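You operate a simulated robot arm through the tools that you are given. There is no shell and no other tool.

You are at the controls of a simulated two-armed robot. One attempt, no reset.

## Task
Free the red winch latch, ease that winch till the stem pointer reads 0 and latch it again.
Fine: latch the other winch first.

The check looks at the end state, three seconds after you hand in, the way a careful person would. Anything else that was tipped, shoved, dropped, spilled or broken makes it a failure.

## Robot
Two 7-joint arms with two-finger parallel grippers on one trunk that stands fixed in place. Base frame: the origin is at the foot of the trunk, x ahead of it, y to its left, z up. Lengths are in mm, angles in degrees, forces in N, time in s.
The left shoulder is at [36, 101, 1186], the right one opposite. With the tool pointing down near the work surface each hand reaches from about 100 to 500 mm from the base axis, measured 20 degrees to its own side. Payload 2.4 kg a hand.
The TCP of each hand is the grasp point between the finger pads, 24 mm short of the fingertips. In the tool frame z runs along the fingers and y along their closing line. The gripper opens to 68 mm. The fingers are 17 mm wide and 10 mm thick; the gripper's body (40 by 70 mm) begins 41 mm behind the TCP.
Orientation is that of the tool frame in the base frame, as a unit quaternion [x, y, z, w]. With the fingers straight down and closing along the base's y, the tool's x points along the base's -x, its y along +y and its z along -z.

## Interface
- The arms move only by the tool move_arm. It takes "left_plan", "right_plan" or both (then of equal length, played together; a hand with none holds still); each is a list of rows, each a list of 3 entries, a list of its own where there are three numbers: the shift along the tool's x, y, z in mm, then the turn, a rotation vector about the tool's x, y, z in degrees, then the opening, from 0 (shut) to 1 (fully open). In form: [[[dx, dy, dz], [rx, ry, rz], grip], ...]. A call has 1 to 20 rows; each row is the pose to reach, as a shift and turn from the pose commanded when the call began, along the tool's axes at that moment. Rows are played at 5 a second. More than 50 mm and 8.6 degrees between two rows, or a gripper value outside its range, and nothing of the call is played. A pose out of reach is approached as far as the arm can. The call stops where the force on the tool passes 40 N (or 10 N more than at its start, if that is more) or the arm is blocked; 0.2 s more then pass. The fingers move at their own pace (about 72 mm/s each) and stop on an object; they squeeze with about 39 N. The grip force told is the motor's: it shows also when the fingers shut on nothing. Time passes only in rows, and 0.2 s behind the last, so rows that repeat a pose let the fingers close. The reply holds the time, the measured pose of the TCP, the force on the tool along the base axes, the opening and the grip force, in the units named above and with some noise, with the torque about the TCP (base axes, N m) and any sound that the robot's microphone picked up, and new pictures: "show" is both (left out), scene, wrist or none (wrist: the cameras of the hands that moved).
- Cameras (640 x 400 px; columns grow to the right, rows downward): "scene" is now at [109.8, -25.1, 1331.3]; the picture's right is [-0.31, -0.95, 0.00], its down [-0.68, 0.22, -0.70] and it looks along [0.67, -0.22, -0.71] (base axes); focal length 276 px, centre (320, 200). "left" rides on the left gripper at [84, -11, -75] in its tool frame; the picture's right is [0.13, 0.99, 0.00], its down [-0.60, 0.08, -0.79] and it looks along [-0.79, 0.10, 0.61] (tool axes); focal length 251 px, centre (320, 200). "right" rides on the right gripper at [84, 11, -75] in its tool frame; the picture's right is [-0.13, 0.99, 0.00], its down [-0.60, -0.08, -0.79] and it looks along [-0.79, -0.10, 0.61] (tool axes); focal length 251 px, centre (320, 200).
- slide_trunk(by): moves the trunk up (or, below 0, down) by that many mm; the arms and the scene camera ride with it, the base frame stays. It gives what a move gives, with no picture.
- head_to(pan, tilt): turns the head with the scene camera to pan (to the left, within 86 degrees either way) and tilt (down, from -29 to 69), counted from straight ahead of the robot (the tilt from the chest, where the trunk bows). It gives what a move gives, and a new picture of the scene camera.
- probe_pixels(camera, pixels): for up to 12 pixels [column, row] of the newest picture of that camera ("zoom" is the newest enlarged one), the place [x, y, z] in the base frame of the surface seen there, good to about 3 mm. No time passes.
- inspect(camera, box): a new picture of the part [left, top, right, bottom] of that camera's present view, enlarged. No time passes.
- job_done(): hands the job in; it is judged then, once.

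Leave the grippers open and the arms clear of the work at the hand-in unless told otherwise.

The tools are called after "Call:" as name(argument=value, ...) on one line, values as JSON. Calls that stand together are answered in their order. move_arm: Moves the arms, as the interface text tells. Its arguments: {"type":"object","properties":{"left_plan":{"type":"array"},"right_plan":{"type":"array"},"show":{"type":"string","enum":["both","scene","wrist","none"]}},"required":[]} The other tools are called the same way: slide_trunk (by) moves the trunk up or down; head_to (pan, tilt) turns the head that bears the scene camera; probe_pixels (camera, pixels) gives the place of the surface under pixels of a picture; inspect (camera, box) takes an enlarged picture of a part of a camera's view; job_done () hands the job in.

At the start:

```text
clock: 0.0
left_ee_pos: [322.4, 48.8, 1141.1]
left_ee_rot: [-0.001, 1.0, -0.001, 0.0]
left_wrist_force: [0.8, -0.3, 0.3]
left_moment: [-0.03, -0.01, 0.02]
left_finger_gap: 68.0
left_gripper_force: 0.0
right_ee_pos: [343.0, -276.1, 1132.1]
right_ee_rot: [0.001, 1.0, 0.0, 0.001]
right_wrist_force: [1.1, 1.2, 0.6]
right_moment: [0.0, 0.03, 0.0]
right_finger_gap: 68.0
right_gripper_force: 0.1
trunk travel left (down, up): [-400.0, 450.0]
head pan, tilt (commanded): [-18.2, 45.3]
```

scene: 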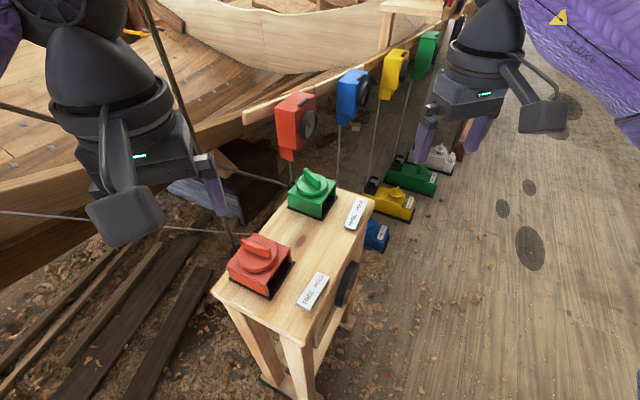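
right: 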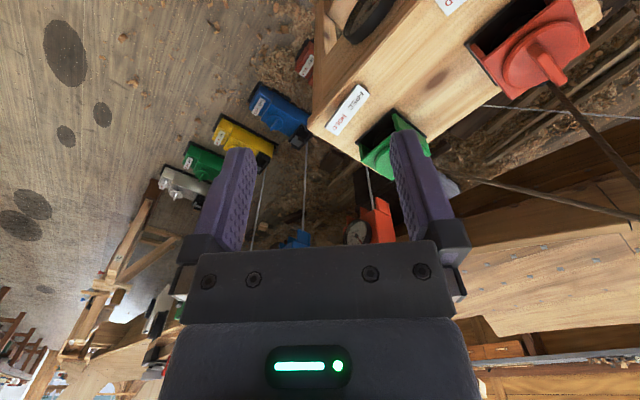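
left: 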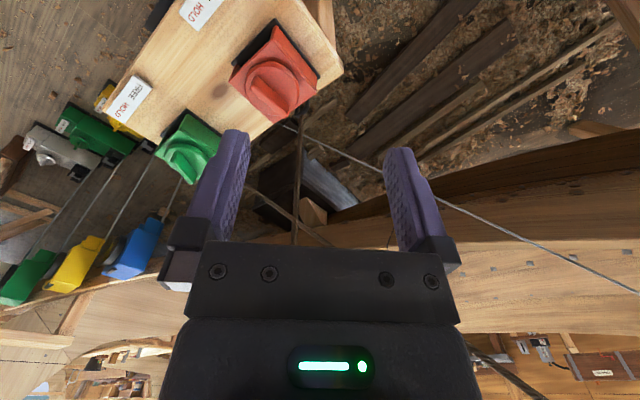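

I see a wooden stand with a red latch knob (about scene px 258,260) and a green latch knob (about 312,195), each with a label beside it. There is a dark wheel or crank on the stand's right side (345,283), and coloured boxes and gauges further back. I'll zoom in to read the labels and find the stem pointer.

Call:
inspect(camera="scene", box=[200, 150, 400, 330])

Call:
inspect(camera="scene", box=[260, 20, 480, 160])

Call:
inspect(camera="left", box=[0, 0, 360, 225])

Call:
inspect(camera="right", box=[300, 0, 640, 212])

```text
2.22 times, centred on (300, 240) of scene
```

zoom: 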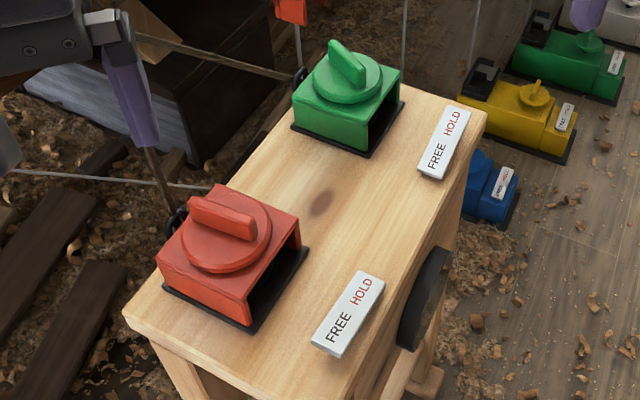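

```text
2.86 times, centred on (370, 90) of scene
```

zoom: 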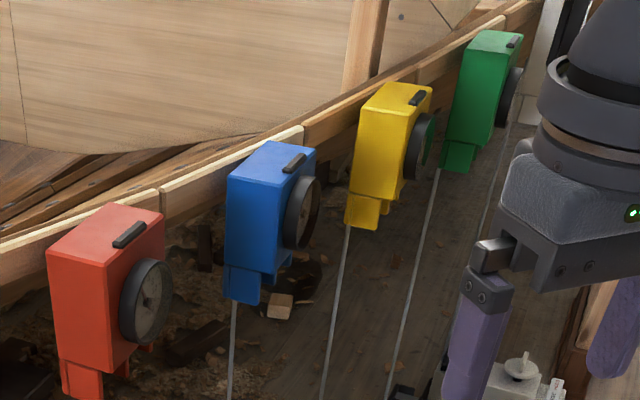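

```text
1.78 times, centred on (180, 112) of left
```

zoom: 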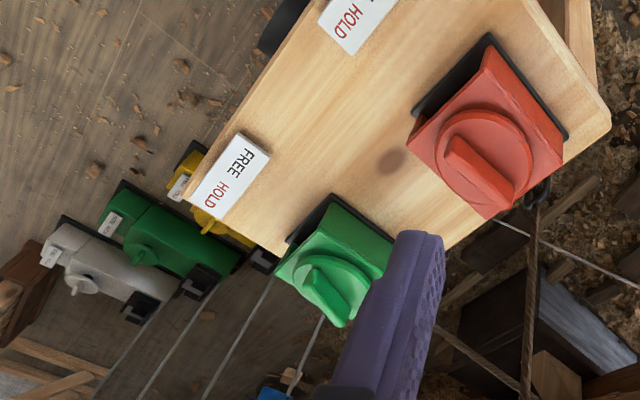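

```text
1.88 times, centred on (470, 106) of right
```

zoom: 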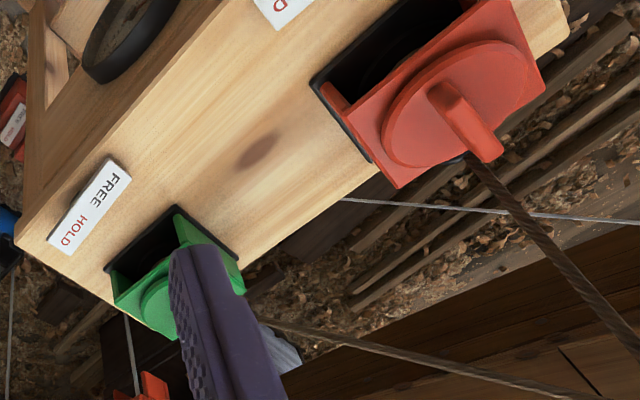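

The two stand winches, red and green, each have a knob with a bar and a FREE/HOLD plate. There is a round dark thing on the stand's side and dials on the hanging boxes. I'll turn the head to find the dial and the stem pointer, starting further left and up.

Call:
head_to(pan=10, tilt=20)

```text
clock: 0.9
left_ee_pos: [322.9, 49.1, 1141.6]
left_ee_rot: [0.0, 1.0, 0.0, 0.0]
left_wrist_force: [0.9, -0.2, 0.8]
left_moment: [0.02, -0.01, 0.01]
left_finger_gap: 67.8
left_gripper_force: 0.1
right_ee_pos: [342.8, -276.7, 1131.9]
right_ee_rot: [0.0, 1.0, 0.0, 0.0]
right_wrist_force: [1.0, 0.3, 0.9]
right_moment: [-0.03, 0.01, -0.03]
right_finger_gap: 68.2
right_gripper_force: 0.1
trunk travel left (down, up): [-400.0, 450.0]
head pan, tilt (commanded): [10.0, 20.0]
```

scene: 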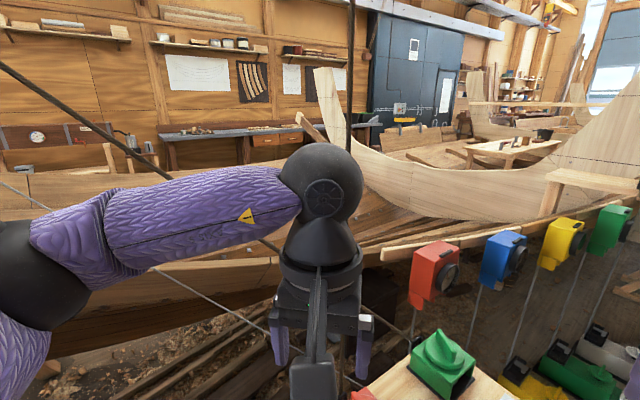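

The view shows a boat hull, a workbench and hanging boxes. There is a small round gauge on the left at (37,137), and a rope running up. I'll zoom in on the gauge and the hull stem.

Call:
inspect(camera="scene", box=[0, 90, 160, 190])

Call:
inspect(camera="scene", box=[280, 40, 480, 165])

Call:
inspect(camera="scene", box=[380, 190, 640, 352])

Call:
head_to(pan=60, tilt=20)

```text
4.00 times, centred on (80, 140) of scene
```

zoom: 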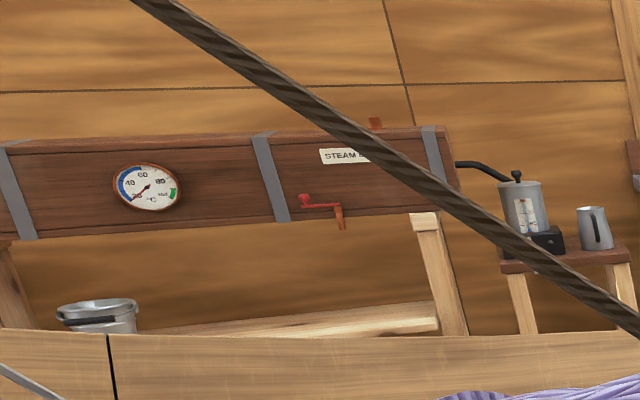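

```text
3.20 times, centred on (380, 102) of scene
```

zoom: 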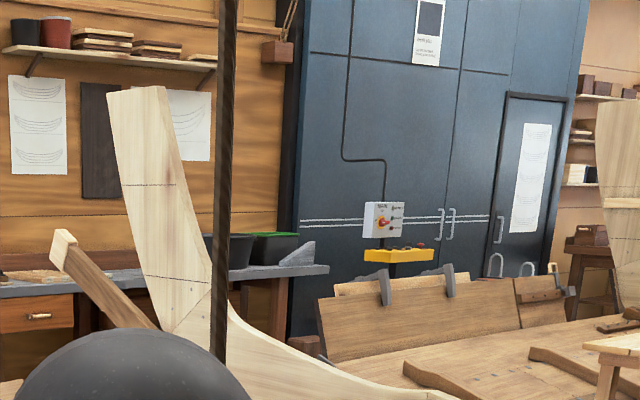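

```text
2.46 times, centred on (510, 271) of scene
```

zoom: 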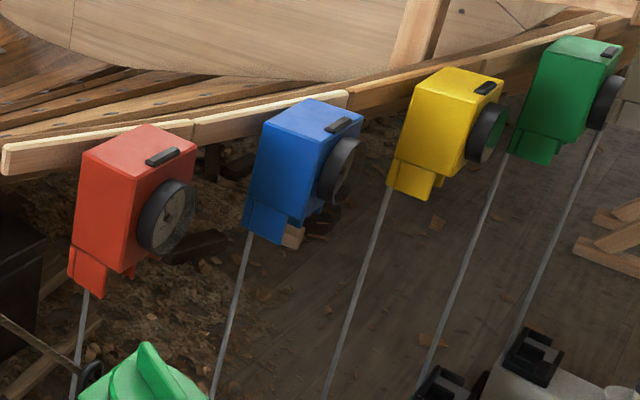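

```text
clock: 2.1
left_ee_pos: [322.6, 49.3, 1140.9]
left_ee_rot: [0.0, 1.0, 0.0, -0.001]
left_wrist_force: [-0.1, 0.0, 0.1]
left_moment: [0.03, 0.01, 0.01]
left_finger_gap: 68.0
left_gripper_force: 0.1
right_ee_pos: [343.6, -277.6, 1130.9]
right_ee_rot: [0.0, 1.0, 0.0, -0.001]
right_wrist_force: [0.2, 0.4, 0.2]
right_moment: [0.04, 0.03, -0.04]
right_finger_gap: 67.8
right_gripper_force: 0.1
trunk travel left (down, up): [-400.0, 450.0]
head pan, tilt (commanded): [60.0, 20.0]
```

scene: 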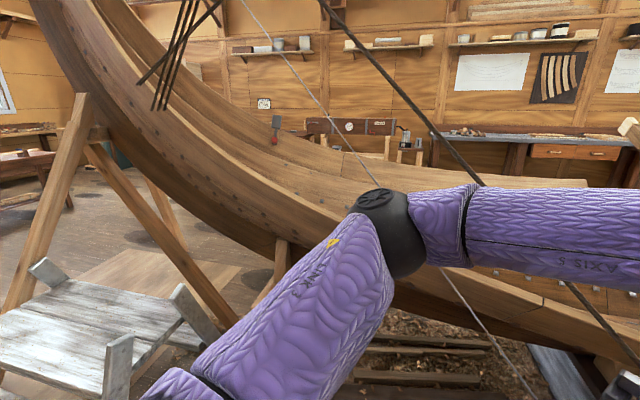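

The boat's stem rises at the left. I see small items at (276,125), (263,103) and (350,127), plus ropes. I'll zoom in on those and look higher up the stem.

Call:
inspect(camera="scene", box=[230, 80, 390, 180])

Call:
inspect(camera="scene", box=[90, 0, 290, 125])

Call:
head_to(pan=70, tilt=-15)

```text
4.00 times, centred on (310, 130) of scene
```

zoom: 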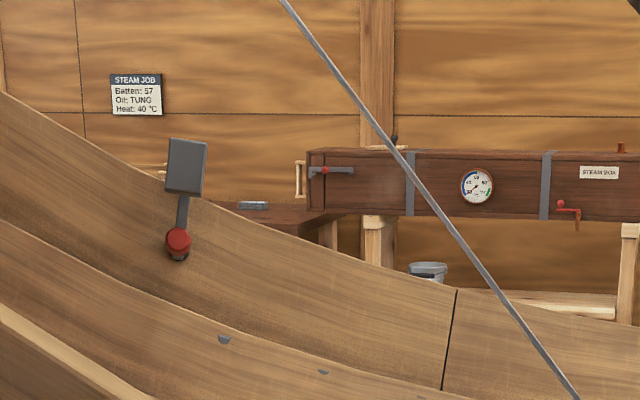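

```text
3.20 times, centred on (190, 62) of scene
```

zoom: 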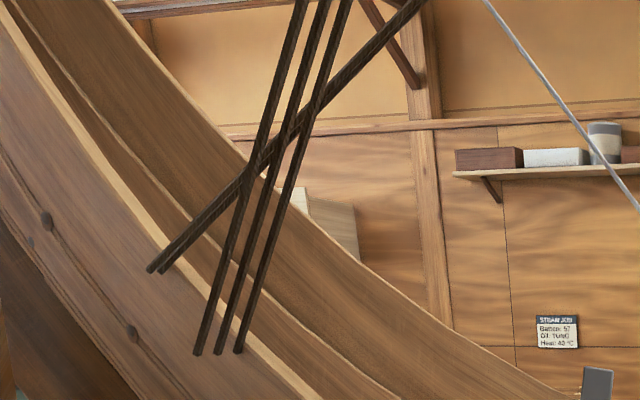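

```text
clock: 3.1
left_ee_pos: [321.6, 50.0, 1142.2]
left_ee_rot: [0.0, 1.0, 0.0, 0.001]
left_wrist_force: [-0.1, -0.3, 0.1]
left_moment: [-0.01, -0.02, -0.01]
left_finger_gap: 68.1
left_gripper_force: 0.0
right_ee_pos: [343.4, -276.9, 1132.0]
right_ee_rot: [0.0, 1.0, 0.0, 0.001]
right_wrist_force: [-0.1, -0.2, 0.2]
right_moment: [0.05, 0.0, 0.01]
right_finger_gap: 68.1
right_gripper_force: 0.1
trunk travel left (down, up): [-400.0, 450.0]
head pan, tilt (commanded): [70.0, -15.0]
```

scene: 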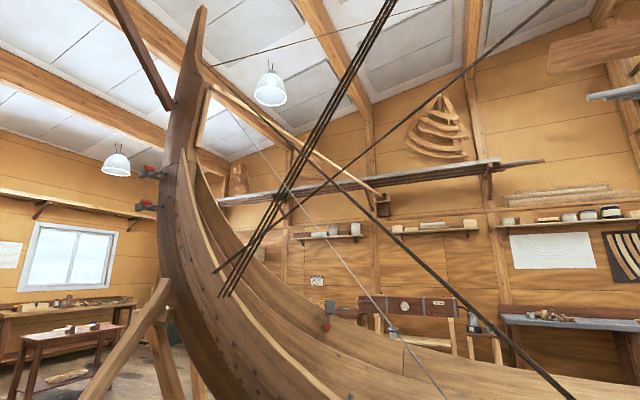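

The stem rises at (190,100), with a wooden strut to its right from (200,70) to (385,200). I'll zoom in on the stem top and the shelf region for a pointer or scale.

Call:
inspect(camera="scene", box=[110, 0, 270, 100])

Call:
inspect(camera="scene", box=[110, 110, 270, 210])

Call:
inspect(camera="scene", box=[270, 140, 430, 240])

Call:
inspect(camera="scene", box=[260, 240, 500, 390])

Call:
head_to(pan=20, tilt=-20)

```text
4.00 times, centred on (190, 50) of scene
```

zoom: 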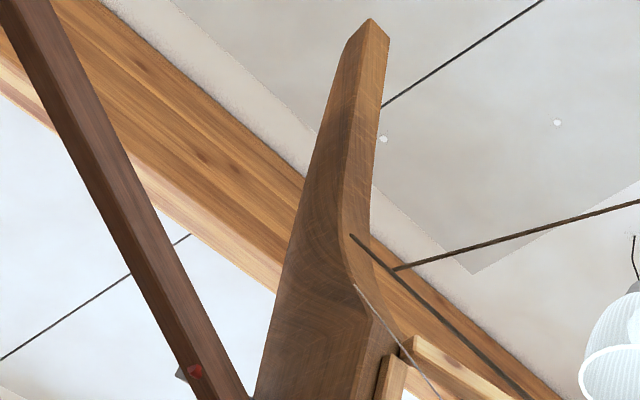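

```text
4.00 times, centred on (190, 160) of scene
```

zoom: 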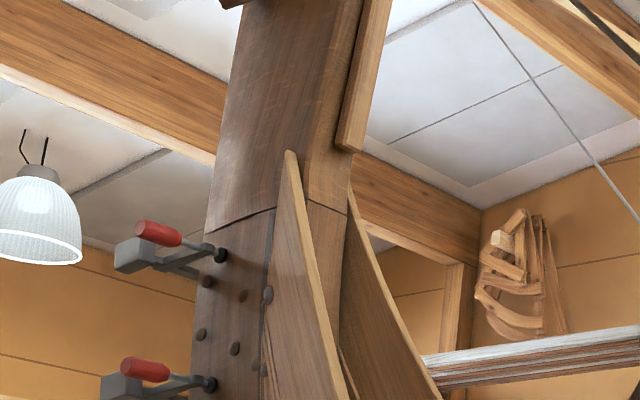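

```text
4.00 times, centred on (350, 190) of scene
```

zoom: 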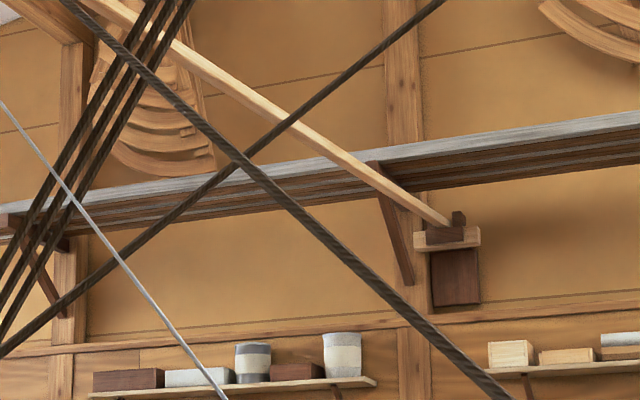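

```text
2.67 times, centred on (380, 315) of scene
```

zoom: 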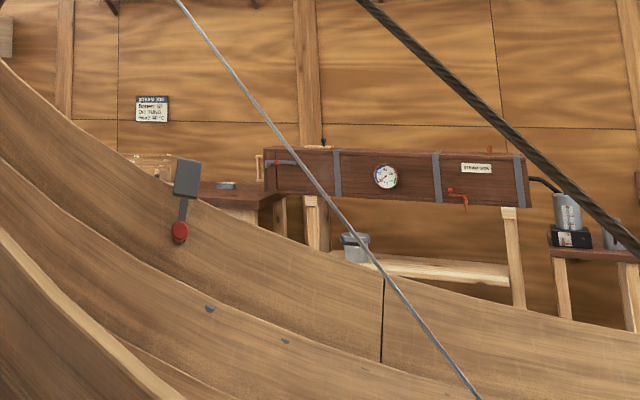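

```text
clock: 4.3
left_ee_pos: [322.7, 50.5, 1141.0]
left_ee_rot: [0.0, 1.0, 0.001, -0.001]
left_wrist_force: [0.1, 0.1, -0.2]
left_moment: [0.01, 0.0, 0.0]
left_finger_gap: 68.0
left_gripper_force: 0.1
right_ee_pos: [341.6, -277.4, 1132.3]
right_ee_rot: [0.0, 1.0, 0.001, 0.0]
right_wrist_force: [-0.5, 0.5, -0.4]
right_moment: [-0.03, -0.02, 0.01]
right_finger_gap: 67.7
right_gripper_force: 0.0
trunk travel left (down, up): [-400.0, 450.0]
head pan, tilt (commanded): [20.0, -20.0]
```

scene: 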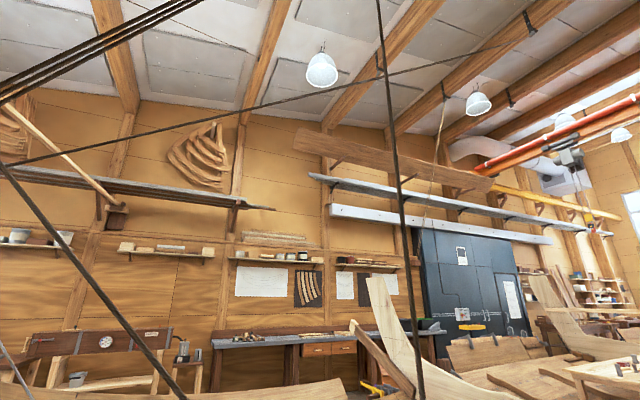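

I see ropes running overhead and a long light wooden bar from the stem to a bracket at (115,215). I'll zoom in there, then look down to the right for the dials.

Call:
inspect(camera="scene", box=[60, 170, 160, 232])

Call:
head_to(pan=-25, tilt=25)

Call:
head_to(pan=-60, tilt=30)

Call:
head_to(pan=15, tilt=60)

```text
6.40 times, centred on (110, 201) of scene
```

zoom: 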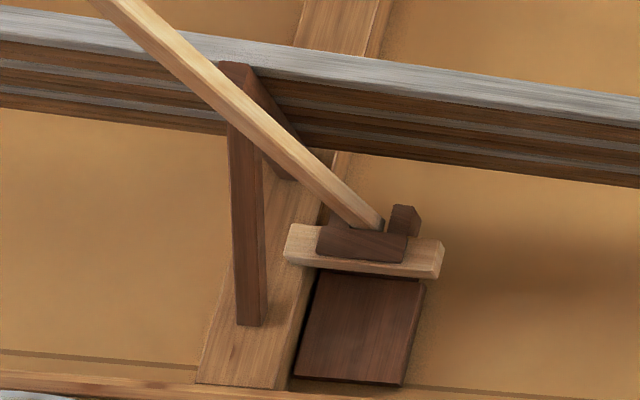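

```text
clock: 5.4
left_ee_pos: [322.9, 49.8, 1141.3]
left_ee_rot: [0.0, 1.0, 0.0, 0.0]
left_wrist_force: [0.0, -0.2, -0.3]
left_moment: [0.02, 0.03, -0.05]
left_finger_gap: 68.1
left_gripper_force: 0.3
right_ee_pos: [344.0, -276.5, 1132.5]
right_ee_rot: [0.001, 1.0, 0.001, 0.0]
right_wrist_force: [0.5, -0.3, 0.2]
right_moment: [0.01, 0.01, 0.01]
right_finger_gap: 68.0
right_gripper_force: 0.0
trunk travel left (down, up): [-400.0, 450.0]
head pan, tilt (commanded): [-25.0, 25.0]
```

scene: 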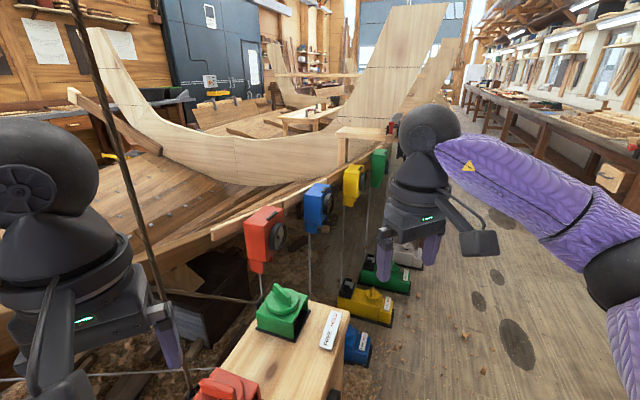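

```text
clock: 6.4
left_ee_pos: [322.6, 49.6, 1140.5]
left_ee_rot: [0.0, 1.0, 0.0, 0.001]
left_wrist_force: [-0.1, -0.5, -0.1]
left_moment: [-0.02, 0.0, 0.0]
left_finger_gap: 67.9
left_gripper_force: 0.0
right_ee_pos: [343.6, -276.6, 1131.9]
right_ee_rot: [0.0, 1.0, 0.0, 0.0]
right_wrist_force: [0.6, 0.1, -0.6]
right_moment: [0.03, 0.01, 0.0]
right_finger_gap: 67.9
right_gripper_force: 0.2
trunk travel left (down, up): [-400.0, 450.0]
head pan, tilt (commanded): [-60.0, 30.0]
```

scene: 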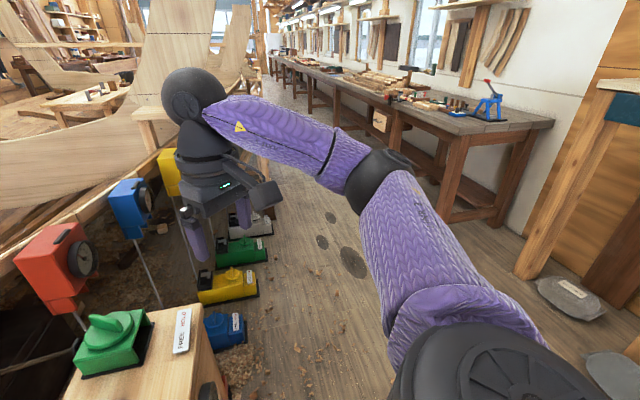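

```text
clock: 7.9
left_ee_pos: [321.2, 50.5, 1140.8]
left_ee_rot: [0.0, 1.0, 0.001, 0.0]
left_wrist_force: [-0.4, -1.2, -0.1]
left_moment: [0.02, -0.01, -0.03]
left_finger_gap: 68.1
left_gripper_force: 0.1
right_ee_pos: [343.7, -278.5, 1131.6]
right_ee_rot: [-0.001, 1.0, 0.0, 0.0]
right_wrist_force: [0.1, -1.3, 0.4]
right_moment: [0.0, 0.0, 0.02]
right_finger_gap: 68.1
right_gripper_force: 0.0
trunk travel left (down, up): [-400.0, 450.0]
head pan, tilt (commanded): [15.0, 60.0]
```

scene: 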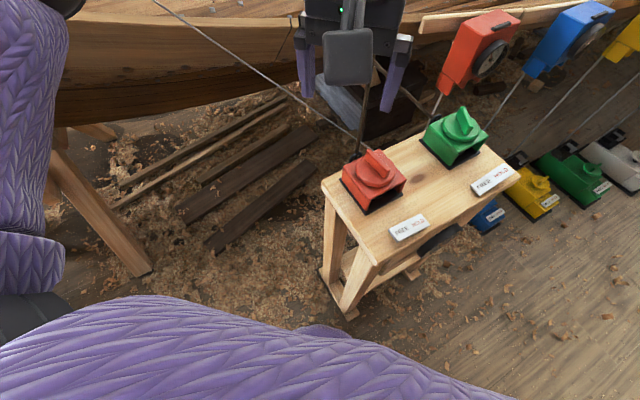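

The hanging boxes have dials facing right and down toward me. I'll look back at them and zoom in to find marks and a label.

Call:
head_to(pan=-45, tilt=35)

Call:
inspect(camera="scene", box=[80, 140, 240, 240])

Call:
inspect(camera="scene", box=[200, 100, 360, 200])

Call:
inspect(camera="scene", box=[140, 220, 300, 320])

```text
clock: 9.2
left_ee_pos: [322.9, 49.6, 1140.4]
left_ee_rot: [0.0, 1.0, 0.0, 0.001]
left_wrist_force: [0.3, 0.6, 0.4]
left_moment: [-0.03, -0.03, 0.01]
left_finger_gap: 68.0
left_gripper_force: 0.0
right_ee_pos: [344.1, -277.8, 1131.2]
right_ee_rot: [0.0, 1.0, 0.001, 0.0]
right_wrist_force: [0.2, 0.7, -0.3]
right_moment: [0.01, 0.01, -0.03]
right_finger_gap: 68.0
right_gripper_force: 0.1
trunk travel left (down, up): [-400.0, 450.0]
head pan, tilt (commanded): [-45.0, 35.0]
```

scene: 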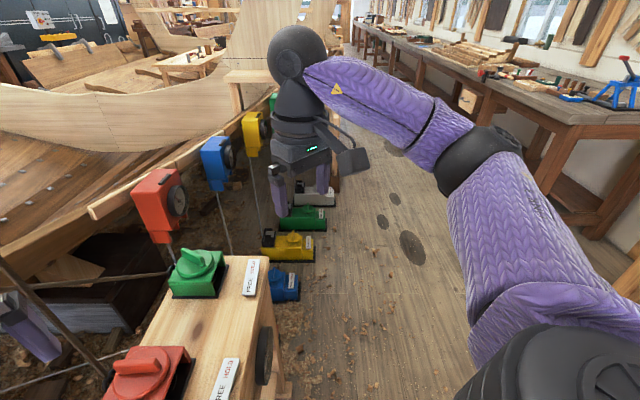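

```text
4.00 times, centred on (160, 190) of scene
```

zoom: 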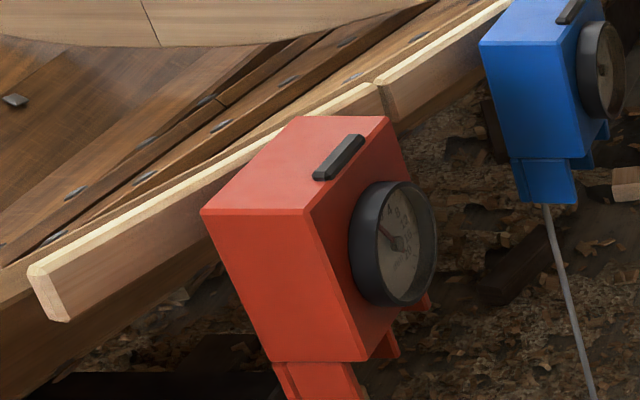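

```text
4.00 times, centred on (280, 150) of scene
```

zoom: 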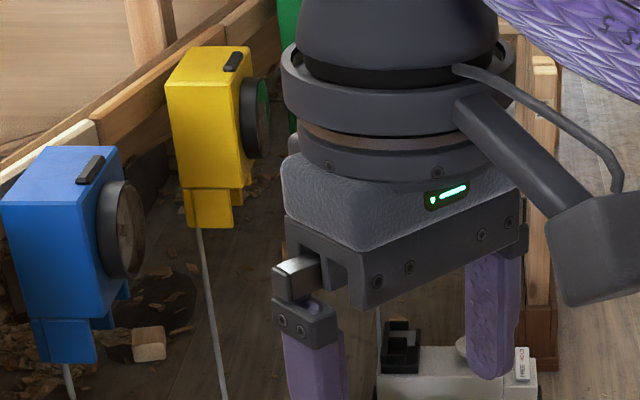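

```text
4.00 times, centred on (220, 270) of scene
```

zoom: 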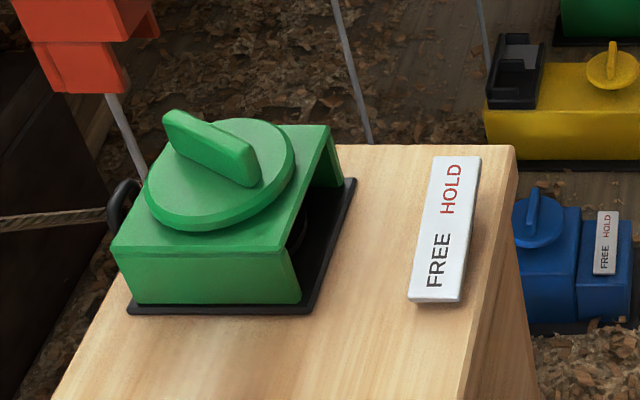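

The hanging boxes carry their own dials. The stand also has a dark round bezel on its right side, which may be the pointer dial. I'll centre the head on the stand and probe its parts.

Call:
head_to(pan=-15, tilt=58)

Call:
inspect(camera="scene", box=[180, 80, 420, 230])

```text
clock: 10.2
left_ee_pos: [323.3, 50.6, 1140.5]
left_ee_rot: [0.0, 1.0, 0.001, 0.0]
left_wrist_force: [0.4, -0.6, 0.4]
left_moment: [0.0, -0.02, 0.02]
left_finger_gap: 68.2
left_gripper_force: 0.0
right_ee_pos: [342.7, -277.9, 1131.3]
right_ee_rot: [0.0, 1.0, 0.0, 0.0]
right_wrist_force: [-0.5, -0.5, -0.2]
right_moment: [0.04, 0.0, -0.03]
right_finger_gap: 68.1
right_gripper_force: 0.0
trunk travel left (down, up): [-400.0, 450.0]
head pan, tilt (commanded): [-15.0, 58.0]
```

scene: 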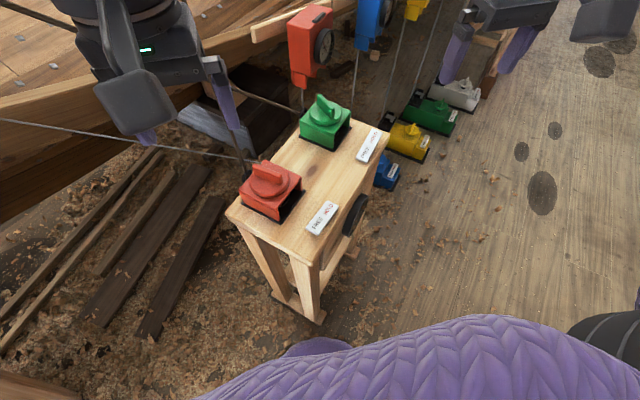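

```text
2.67 times, centred on (300, 155) of scene
```

zoom: 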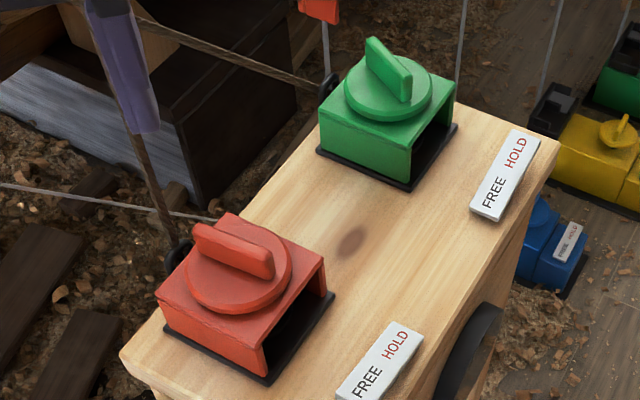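

Now I'll probe the knob bars, discs, box corners, labels, ropes and dial positions from this zoomed picture.

Call:
probe_pixels(camera="zoom", pixels=[[198, 230], [268, 270], [235, 250], [205, 290], [278, 290], [250, 300], [370, 45], [405, 90], [355, 95], [425, 95], [385, 110], [345, 60]])

Call:
probe_pixels(camera="zoom", pixels=[[163, 300], [265, 355], [323, 268], [225, 215], [320, 135], [410, 155], [452, 85], [365, 385], [400, 340], [490, 205], [518, 150], [460, 350]])

Call:
probe_pixels(camera="zoom", pixels=[[170, 225], [150, 165], [175, 255], [300, 82], [250, 62], [190, 38], [330, 85], [120, 355], [550, 150], [490, 310], [160, 210], [60, 195]])

```text
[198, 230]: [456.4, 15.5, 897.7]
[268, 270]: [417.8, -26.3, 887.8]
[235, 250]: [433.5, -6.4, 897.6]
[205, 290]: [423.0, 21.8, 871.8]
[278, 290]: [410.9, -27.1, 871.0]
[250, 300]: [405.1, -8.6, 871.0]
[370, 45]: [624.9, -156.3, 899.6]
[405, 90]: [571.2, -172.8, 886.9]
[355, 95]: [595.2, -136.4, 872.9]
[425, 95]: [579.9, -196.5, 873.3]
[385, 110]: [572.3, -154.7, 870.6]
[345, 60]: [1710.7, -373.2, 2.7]
```

```text
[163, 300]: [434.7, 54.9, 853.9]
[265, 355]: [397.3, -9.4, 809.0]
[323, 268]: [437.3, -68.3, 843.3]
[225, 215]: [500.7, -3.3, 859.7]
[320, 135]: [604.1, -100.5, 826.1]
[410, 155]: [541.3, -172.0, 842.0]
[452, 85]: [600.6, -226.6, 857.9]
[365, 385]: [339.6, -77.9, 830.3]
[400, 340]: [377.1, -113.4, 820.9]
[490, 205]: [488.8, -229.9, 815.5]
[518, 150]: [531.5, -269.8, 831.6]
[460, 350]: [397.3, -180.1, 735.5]
```

```text
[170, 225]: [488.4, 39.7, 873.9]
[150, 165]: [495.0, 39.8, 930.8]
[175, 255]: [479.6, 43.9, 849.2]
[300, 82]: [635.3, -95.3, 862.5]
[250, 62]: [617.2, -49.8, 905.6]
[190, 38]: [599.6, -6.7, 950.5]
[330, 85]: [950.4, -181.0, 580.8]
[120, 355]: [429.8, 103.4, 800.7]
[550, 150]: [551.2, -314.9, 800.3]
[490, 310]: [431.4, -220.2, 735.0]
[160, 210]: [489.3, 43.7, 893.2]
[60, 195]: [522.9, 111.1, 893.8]
```

The stand's long axis runs about 45° to the right. The red knob is near (425,-5), the green near (590,-165), and the stand top is at about z 800. I need exact bar angles, so I'll zoom in tighter on each knob.

Call:
inspect(camera="scene", box=[230, 150, 310, 200])

Call:
probe_pixels(camera="zoom", pixels=[[190, 95], [345, 190], [200, 125], [330, 215], [240, 120], [290, 155], [180, 180], [400, 200], [250, 290], [290, 80], [330, 265], [130, 235]])

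Call:
inspect(camera="scene", box=[290, 85, 370, 135])

```text
8.00 times, centred on (270, 175) of scene
```

zoom: 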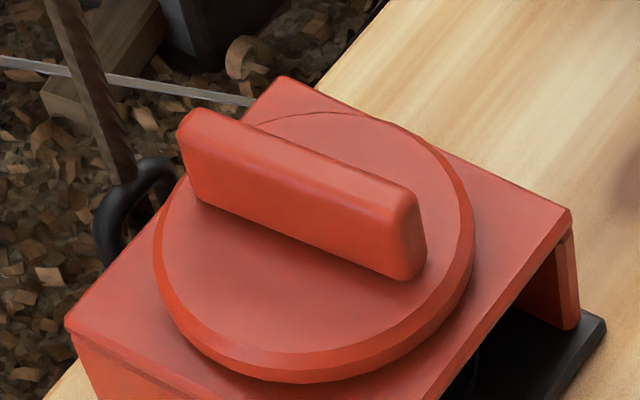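

```text
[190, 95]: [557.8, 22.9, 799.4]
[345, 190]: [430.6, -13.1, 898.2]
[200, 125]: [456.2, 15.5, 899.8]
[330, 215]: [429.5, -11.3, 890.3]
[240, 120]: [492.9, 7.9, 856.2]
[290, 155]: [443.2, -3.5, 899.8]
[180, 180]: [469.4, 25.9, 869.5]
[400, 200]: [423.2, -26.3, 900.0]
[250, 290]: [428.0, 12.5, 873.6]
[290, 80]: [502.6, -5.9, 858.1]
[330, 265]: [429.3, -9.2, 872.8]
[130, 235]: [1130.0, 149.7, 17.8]
```

```text
8.00 times, centred on (330, 110) of scene
```

zoom: 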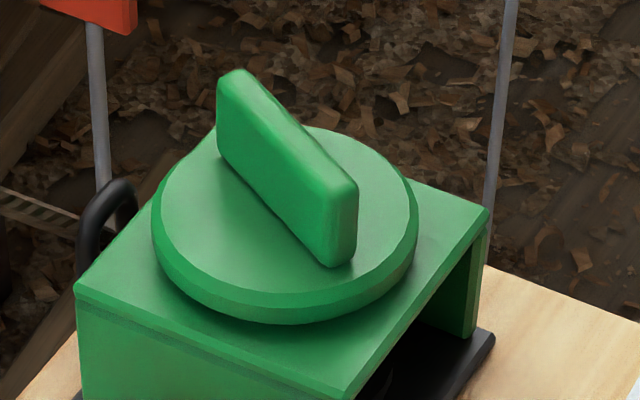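

Red disc top is at about z 873 and the bar top at about z 900, with the bar aligned at about 50° in plan. Now the green one: probing its bar ends, disc rim and box corners.

Call:
probe_pixels(camera="zoom", pixels=[[235, 78], [345, 190], [290, 132], [165, 230], [405, 225], [270, 300], [300, 240], [85, 285], [345, 380], [480, 215], [330, 260], [225, 165]])

Call:
inspect(camera="scene", box=[230, 150, 310, 200])

Call:
probe_pixels(camera="zoom", pixels=[[165, 250], [460, 220], [295, 345], [350, 122], [72, 325], [565, 212], [190, 115], [410, 195], [200, 200], [395, 272], [300, 165], [190, 150]])

```text
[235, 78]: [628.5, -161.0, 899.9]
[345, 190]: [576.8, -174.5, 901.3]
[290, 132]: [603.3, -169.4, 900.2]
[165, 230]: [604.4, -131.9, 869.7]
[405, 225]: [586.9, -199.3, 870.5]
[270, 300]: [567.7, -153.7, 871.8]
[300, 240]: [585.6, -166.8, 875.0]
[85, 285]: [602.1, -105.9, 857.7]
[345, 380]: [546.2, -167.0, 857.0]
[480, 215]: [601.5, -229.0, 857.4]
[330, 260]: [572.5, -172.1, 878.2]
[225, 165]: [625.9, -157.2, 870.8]
```

```text
8.00 times, centred on (270, 175) of scene
```

zoom: 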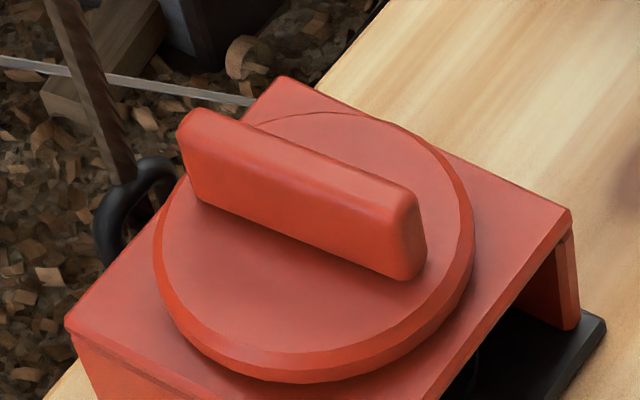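

```text
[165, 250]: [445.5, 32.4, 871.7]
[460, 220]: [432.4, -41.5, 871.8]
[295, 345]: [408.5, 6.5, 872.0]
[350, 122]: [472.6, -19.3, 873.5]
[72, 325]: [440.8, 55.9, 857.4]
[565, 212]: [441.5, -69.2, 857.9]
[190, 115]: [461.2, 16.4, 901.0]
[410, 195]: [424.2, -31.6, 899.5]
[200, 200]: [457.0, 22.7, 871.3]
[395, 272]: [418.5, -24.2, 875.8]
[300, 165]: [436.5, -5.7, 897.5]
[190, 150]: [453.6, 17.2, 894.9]
```

Here is what I have measured:
- **Red knob:** centre about (441,-6), bar at about 51°.
- **Green knob:** centre about (602,-167), bar at about 15°.
- **Plates:** both have FREE on the near-left end and HOLD on the far-right end.

I still need to see the round bezel on the stand's right face, at about (415,-200,720). I'll bring the right hand around, well clear of the stand, so its camera looks at that face.

Call:
move_arm(right_plan=[[[8, -3, 42], [0, 0, -7], 1], [[16, -6, 84], [0, 0, -14], 1], [[24, -9, 126], [0, 0, -21], 1], [[32, -12, 168], [0, 0, -28], 1], [[40, -14, 210], [0, 0, -35], 1], [[48, -16, 252], [0, 0, -42], 1], [[55, -18, 290], [0, 0, -50], 1]], show="both")

```text
clock: 11.8
left_ee_pos: [323.7, 50.6, 1139.6]
left_ee_rot: [0.0, 1.0, 0.0, 0.0]
left_wrist_force: [0.3, 0.0, 0.2]
left_moment: [-0.03, -0.01, -0.01]
left_finger_gap: 68.0
left_gripper_force: 0.3
right_ee_pos: [289.6, -249.5, 910.6]
right_ee_rot: [-0.386, 0.922, -0.016, -0.015]
right_wrist_force: [0.7, 0.0, -0.1]
right_moment: [-0.01, 0.01, 0.0]
right_finger_gap: 67.9
right_gripper_force: 0.0
right hand out of reach, approached as far as the arm can: row 4, 5, 6, 7
trunk travel left (down, up): [-400.0, 450.0]
head pan, tilt (commanded): [-15.0, 58.0]
```

scene: 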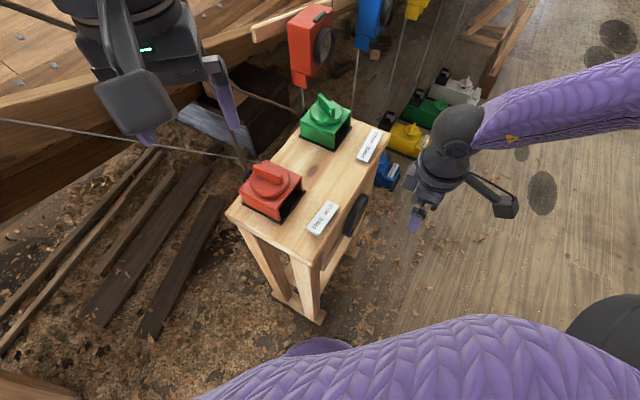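
right: 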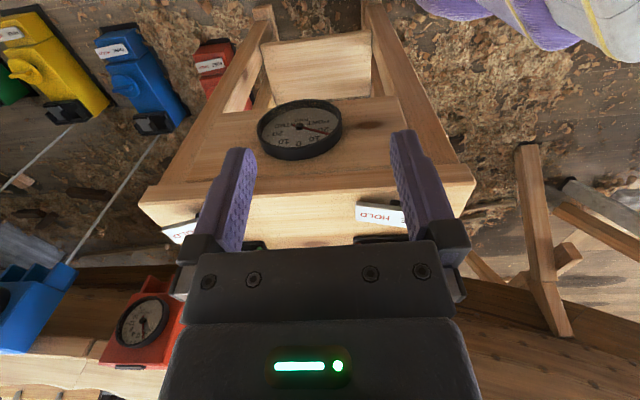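

The stand's round thing is a dial, seen upside down by the right camera at (300,128). I'll enlarge it to read it.

Call:
inspect(camera="right", box=[252, 95, 348, 165])

Call:
inspect(camera="right", box=[90, 280, 190, 350])

Call:
inspect(camera="right", box=[0, 0, 250, 156])

```text
5.71 times, centred on (300, 130) of right
```

zoom: 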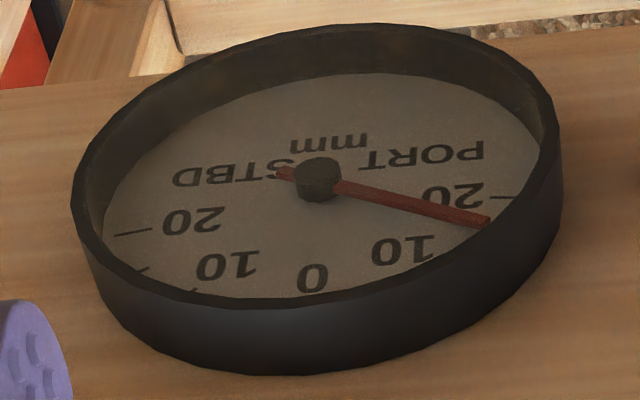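

```text
5.71 times, centred on (140, 315) of right
```

zoom: 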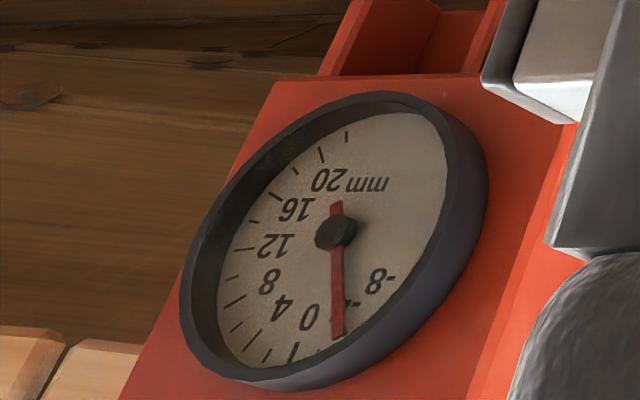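

```text
2.56 times, centred on (125, 78) of right
```

zoom: 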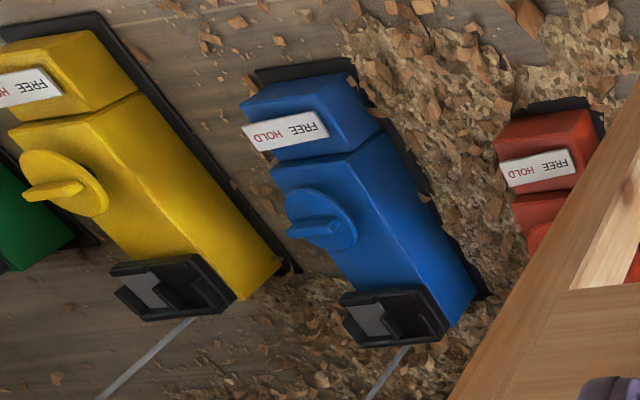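

The stand's dial is the stem pointer. It is marked "STBD 20 10 0 10 20 PORT mm" and the red needle stands between 10 and 20 PORT, around 17. I'll look into the open sides of the two winch boxes from this camera for the mechanism, and check the scene view again.

Call:
inspect(camera="right", box=[140, 170, 480, 290])

Call:
inspect(camera="left", box=[80, 0, 340, 160])

```text
1.88 times, centred on (310, 230) of right
```

zoom: 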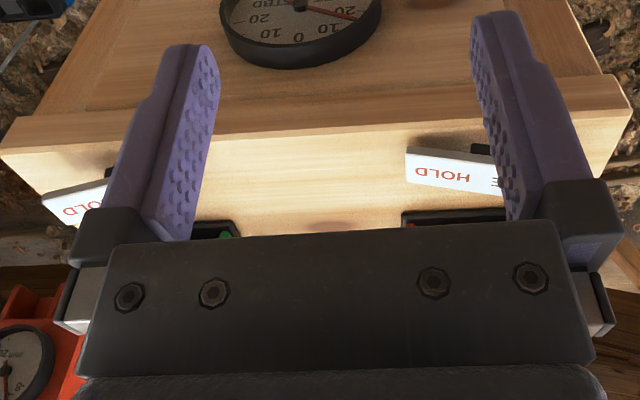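

```text
2.46 times, centred on (210, 80) of left
```

zoom: 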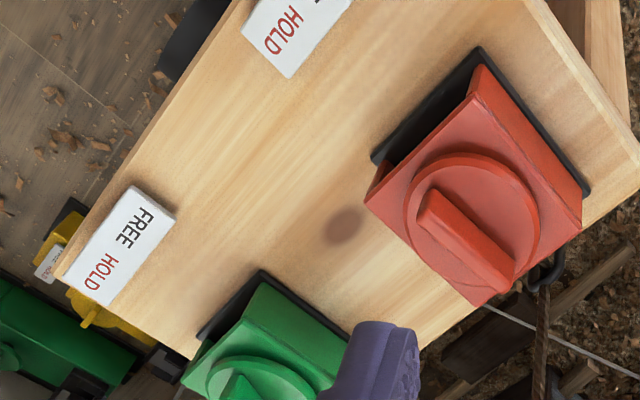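

Both plates read FREE on the left and HOLD on the right when seen from the dial side. The right arm hit its reach limit at this trunk height, so I'll lower the trunk. First I'll raise the right hand so it keeps well clear of the stand.

Call:
move_arm(right_plan=[[[0, 0, -45], [0, 0, 0], 1], [[0, 0, -90], [0, 0, 0], 1], [[0, 0, -135], [0, 0, 0], 1], [[0, 0, -180], [0, 0, 0], 1], [[0, 0, -225], [0, 0, 0], 1], [[0, 0, -270], [0, 0, 0], 1]], show="none")

```text
clock: 13.2
left_ee_pos: [321.8, 50.4, 1142.2]
left_ee_rot: [0.0, 1.0, 0.0, 0.0]
left_wrist_force: [-0.1, 0.3, 0.2]
left_moment: [-0.01, 0.0, 0.02]
left_finger_gap: 68.1
left_gripper_force: 0.1
right_ee_pos: [283.5, -228.5, 1176.7]
right_ee_rot: [-0.384, 0.923, -0.016, -0.014]
right_wrist_force: [-0.7, -0.3, 1.2]
right_moment: [-0.02, 0.02, -0.02]
right_finger_gap: 68.0
right_gripper_force: 0.0
right hand out of reach, approached as far as the arm can: row 1, 2, 3, 4, 5, 6
trunk travel left (down, up): [-400.0, 450.0]
head pan, tilt (commanded): [-15.0, 58.0]
```

The right arm's 45° turn is at its wrist limit, so I'll turn it back to about 30°. Before lowering the trunk I'll probe how near the hull, the gray line and the timbers are to the left arm.

Call:
probe_pixels(camera="scene", pixels=[[20, 60], [20, 100], [20, 125], [100, 131], [180, 148], [225, 60], [40, 190], [150, 200], [30, 380], [300, 20], [260, 95], [235, 120]])

Call:
move_arm(right_plan=[[[0, 0, 0], [0, 0, 7.5], 1], [[0, 0, 0], [0, 0, 15], 1]], show="scene")

```text
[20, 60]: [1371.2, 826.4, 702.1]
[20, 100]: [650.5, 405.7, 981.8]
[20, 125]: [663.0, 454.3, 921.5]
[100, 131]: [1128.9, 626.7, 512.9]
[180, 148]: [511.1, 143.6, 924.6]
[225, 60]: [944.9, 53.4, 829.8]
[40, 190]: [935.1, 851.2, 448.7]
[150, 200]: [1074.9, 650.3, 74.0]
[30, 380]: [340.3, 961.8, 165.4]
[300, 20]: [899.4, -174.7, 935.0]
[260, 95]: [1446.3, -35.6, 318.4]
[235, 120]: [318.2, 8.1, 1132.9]
```

```text
clock: 13.8
left_ee_pos: [322.0, 48.9, 1141.2]
left_ee_rot: [0.0, 1.0, 0.0, 0.0]
left_wrist_force: [0.2, -0.7, 1.3]
left_moment: [0.03, 0.01, 0.02]
left_finger_gap: 68.0
left_gripper_force: 0.1
right_ee_pos: [283.8, -229.0, 1176.2]
right_ee_rot: [-0.26, 0.965, -0.018, -0.012]
right_wrist_force: [-0.5, 0.3, 0.3]
right_moment: [0.01, -0.01, 0.03]
right_finger_gap: 67.7
right_gripper_force: 0.0
trunk travel left (down, up): [-400.0, 450.0]
head pan, tilt (commanded): [-15.0, 58.0]
```

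scene: 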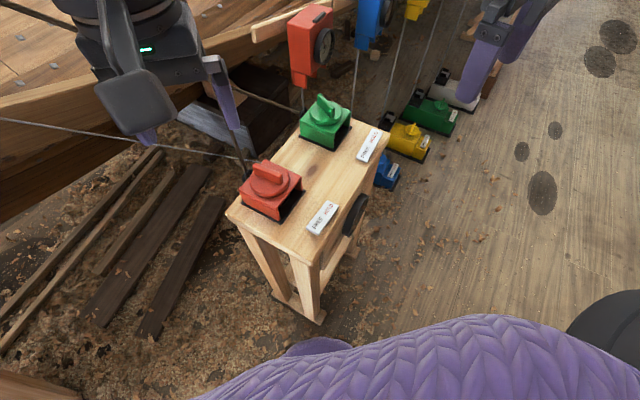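

A thin gray line runs left and up past the left elbow. I'll look there and measure the clearance before lowering.

Call:
head_to(pan=60, tilt=25)

```text
clock: 15.2
left_ee_pos: [322.2, 51.0, 1140.3]
left_ee_rot: [0.0, 1.0, 0.0, 0.001]
left_wrist_force: [0.0, 0.1, 0.0]
left_moment: [0.04, -0.01, 0.01]
left_finger_gap: 67.9
left_gripper_force: 0.1
right_ee_pos: [285.2, -228.7, 1175.4]
right_ee_rot: [-0.262, 0.965, -0.018, -0.012]
right_wrist_force: [-0.4, -0.2, 0.6]
right_moment: [0.03, -0.04, -0.02]
right_finger_gap: 67.9
right_gripper_force: 0.1
trunk travel left (down, up): [-400.0, 450.0]
head pan, tilt (commanded): [60.0, 25.0]
```

scene: 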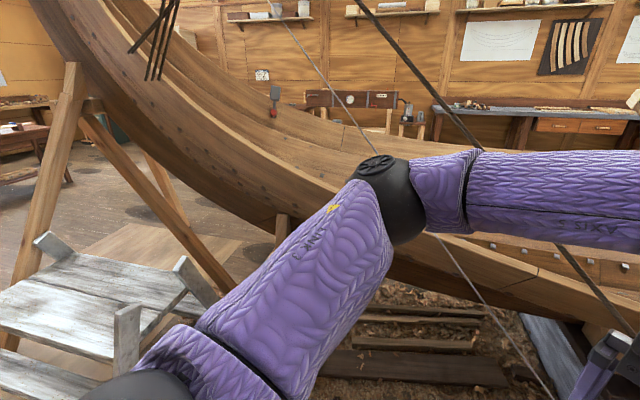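

Call:
probe_pixels(camera="scene", pixels=[[291, 32], [352, 112], [370, 143], [441, 242], [470, 277], [520, 345], [390, 40], [455, 128], [590, 290], [380, 165], [400, 240], [500, 155]])

Call:
inspect(camera="scene", box=[330, 60, 490, 160])

Call:
probe_pixels(camera="zoom", pixels=[[88, 204], [150, 302], [20, 98], [430, 190], [510, 282], [590, 370]])

```text
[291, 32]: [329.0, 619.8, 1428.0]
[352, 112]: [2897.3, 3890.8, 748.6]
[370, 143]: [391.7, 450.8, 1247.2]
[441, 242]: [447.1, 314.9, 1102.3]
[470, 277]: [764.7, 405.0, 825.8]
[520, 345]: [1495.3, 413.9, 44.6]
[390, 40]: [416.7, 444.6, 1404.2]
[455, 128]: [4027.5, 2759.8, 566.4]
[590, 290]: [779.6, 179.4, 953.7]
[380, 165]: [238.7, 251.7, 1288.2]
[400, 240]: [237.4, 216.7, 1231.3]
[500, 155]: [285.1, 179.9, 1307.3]
```

```text
4.00 times, centred on (410, 110) of scene
```

zoom: 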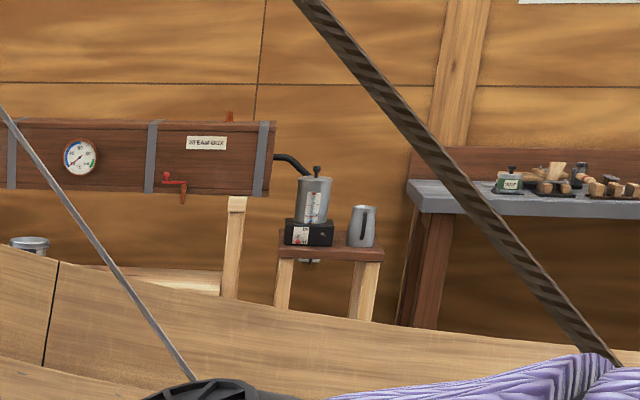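

```text
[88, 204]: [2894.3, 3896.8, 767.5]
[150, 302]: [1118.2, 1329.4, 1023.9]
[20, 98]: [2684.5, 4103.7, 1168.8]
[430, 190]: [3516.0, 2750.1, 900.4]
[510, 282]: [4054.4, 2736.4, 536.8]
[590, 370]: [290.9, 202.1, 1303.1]
```

The cable and both ropes keep at least about 200 mm from the left arm. The red rope runs almost straight up at about (480–495, 40), and the green rope runs from (635,-95,862) up to (418,445,1404). I'll lower the trunk 230 mm so both hands come down level with the knobs.

Call:
slide_trunk(by=-230)

Call:
head_to(pan=-18, tilt=35)

```text
clock: 17.6
left_ee_pos: [322.4, 50.4, 911.1]
left_ee_rot: [0.0, 1.0, 0.0, 0.0]
left_wrist_force: [-0.1, -1.0, -0.4]
left_moment: [-0.01, -0.01, 0.01]
left_finger_gap: 68.0
left_gripper_force: 0.1
right_ee_pos: [284.6, -228.9, 947.0]
right_ee_rot: [-0.262, 0.965, -0.018, -0.012]
right_wrist_force: [0.8, 0.7, 0.1]
right_moment: [-0.02, 0.01, -0.02]
right_finger_gap: 68.1
right_gripper_force: 0.1
trunk travel left (down, up): [-170.0, 680.0]
head pan, tilt (commanded): [60.0, 25.0]
```

```text
clock: 19.1
left_ee_pos: [321.8, 50.3, 912.1]
left_ee_rot: [0.0, 1.0, 0.0, 0.0]
left_wrist_force: [0.5, -0.2, 0.1]
left_moment: [0.02, 0.0, 0.0]
left_finger_gap: 68.1
left_gripper_force: 0.1
right_ee_pos: [285.3, -228.8, 945.6]
right_ee_rot: [-0.262, 0.965, -0.018, -0.012]
right_wrist_force: [-0.1, 0.5, -0.3]
right_moment: [0.02, 0.02, -0.01]
right_finger_gap: 68.0
right_gripper_force: 0.1
trunk travel left (down, up): [-170.0, 680.0]
head pan, tilt (commanded): [-18.0, 35.0]
```

scene: 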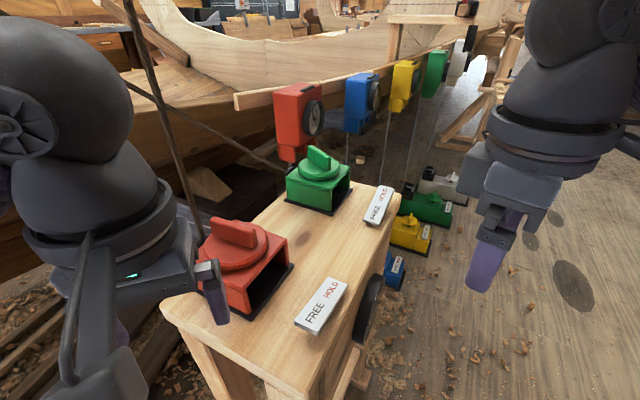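

This is a closer and flatter view. I'll zoom in on both winch boxes and their openings.

Call:
inspect(camera="scene", box=[190, 200, 310, 330])

Call:
inspect(camera="scene", box=[265, 130, 425, 230])

Call:
inspect(camera="right", box=[0, 0, 640, 400])

```text
3.08 times, centred on (250, 265) of scene
```

zoom: 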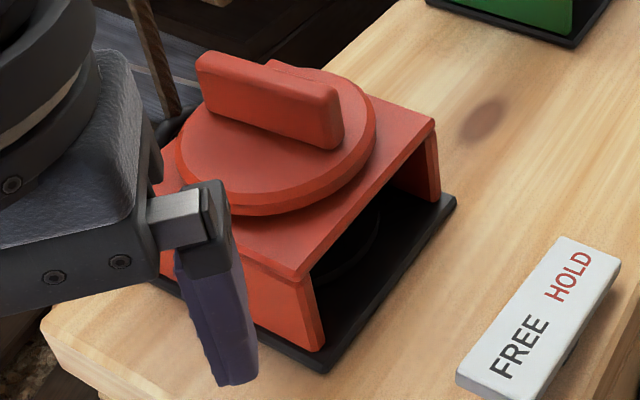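

```text
4.00 times, centred on (345, 180) of scene
```

zoom: 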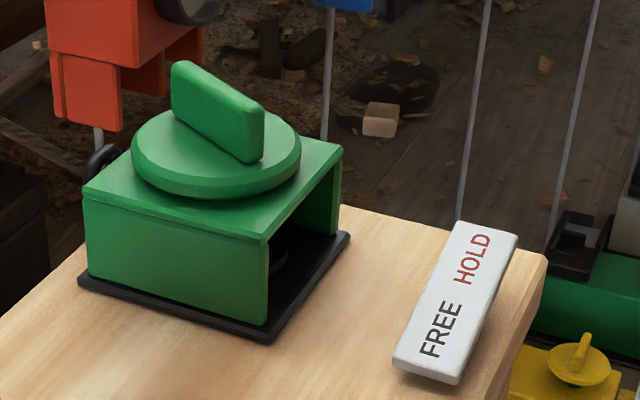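

```text
1.00 times, centred on (320, 200) of right (not enlarged: the box is as wide or as high as the picture)
```

zoom: 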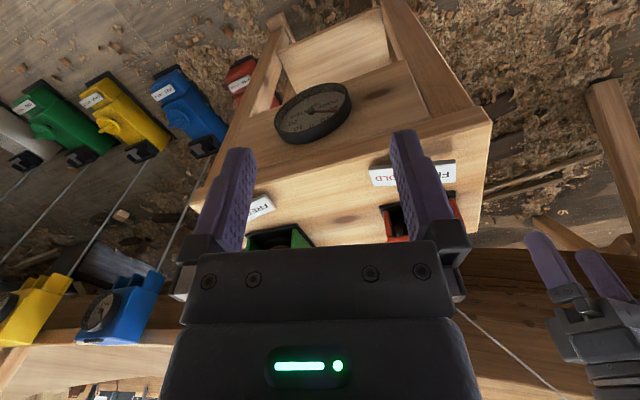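

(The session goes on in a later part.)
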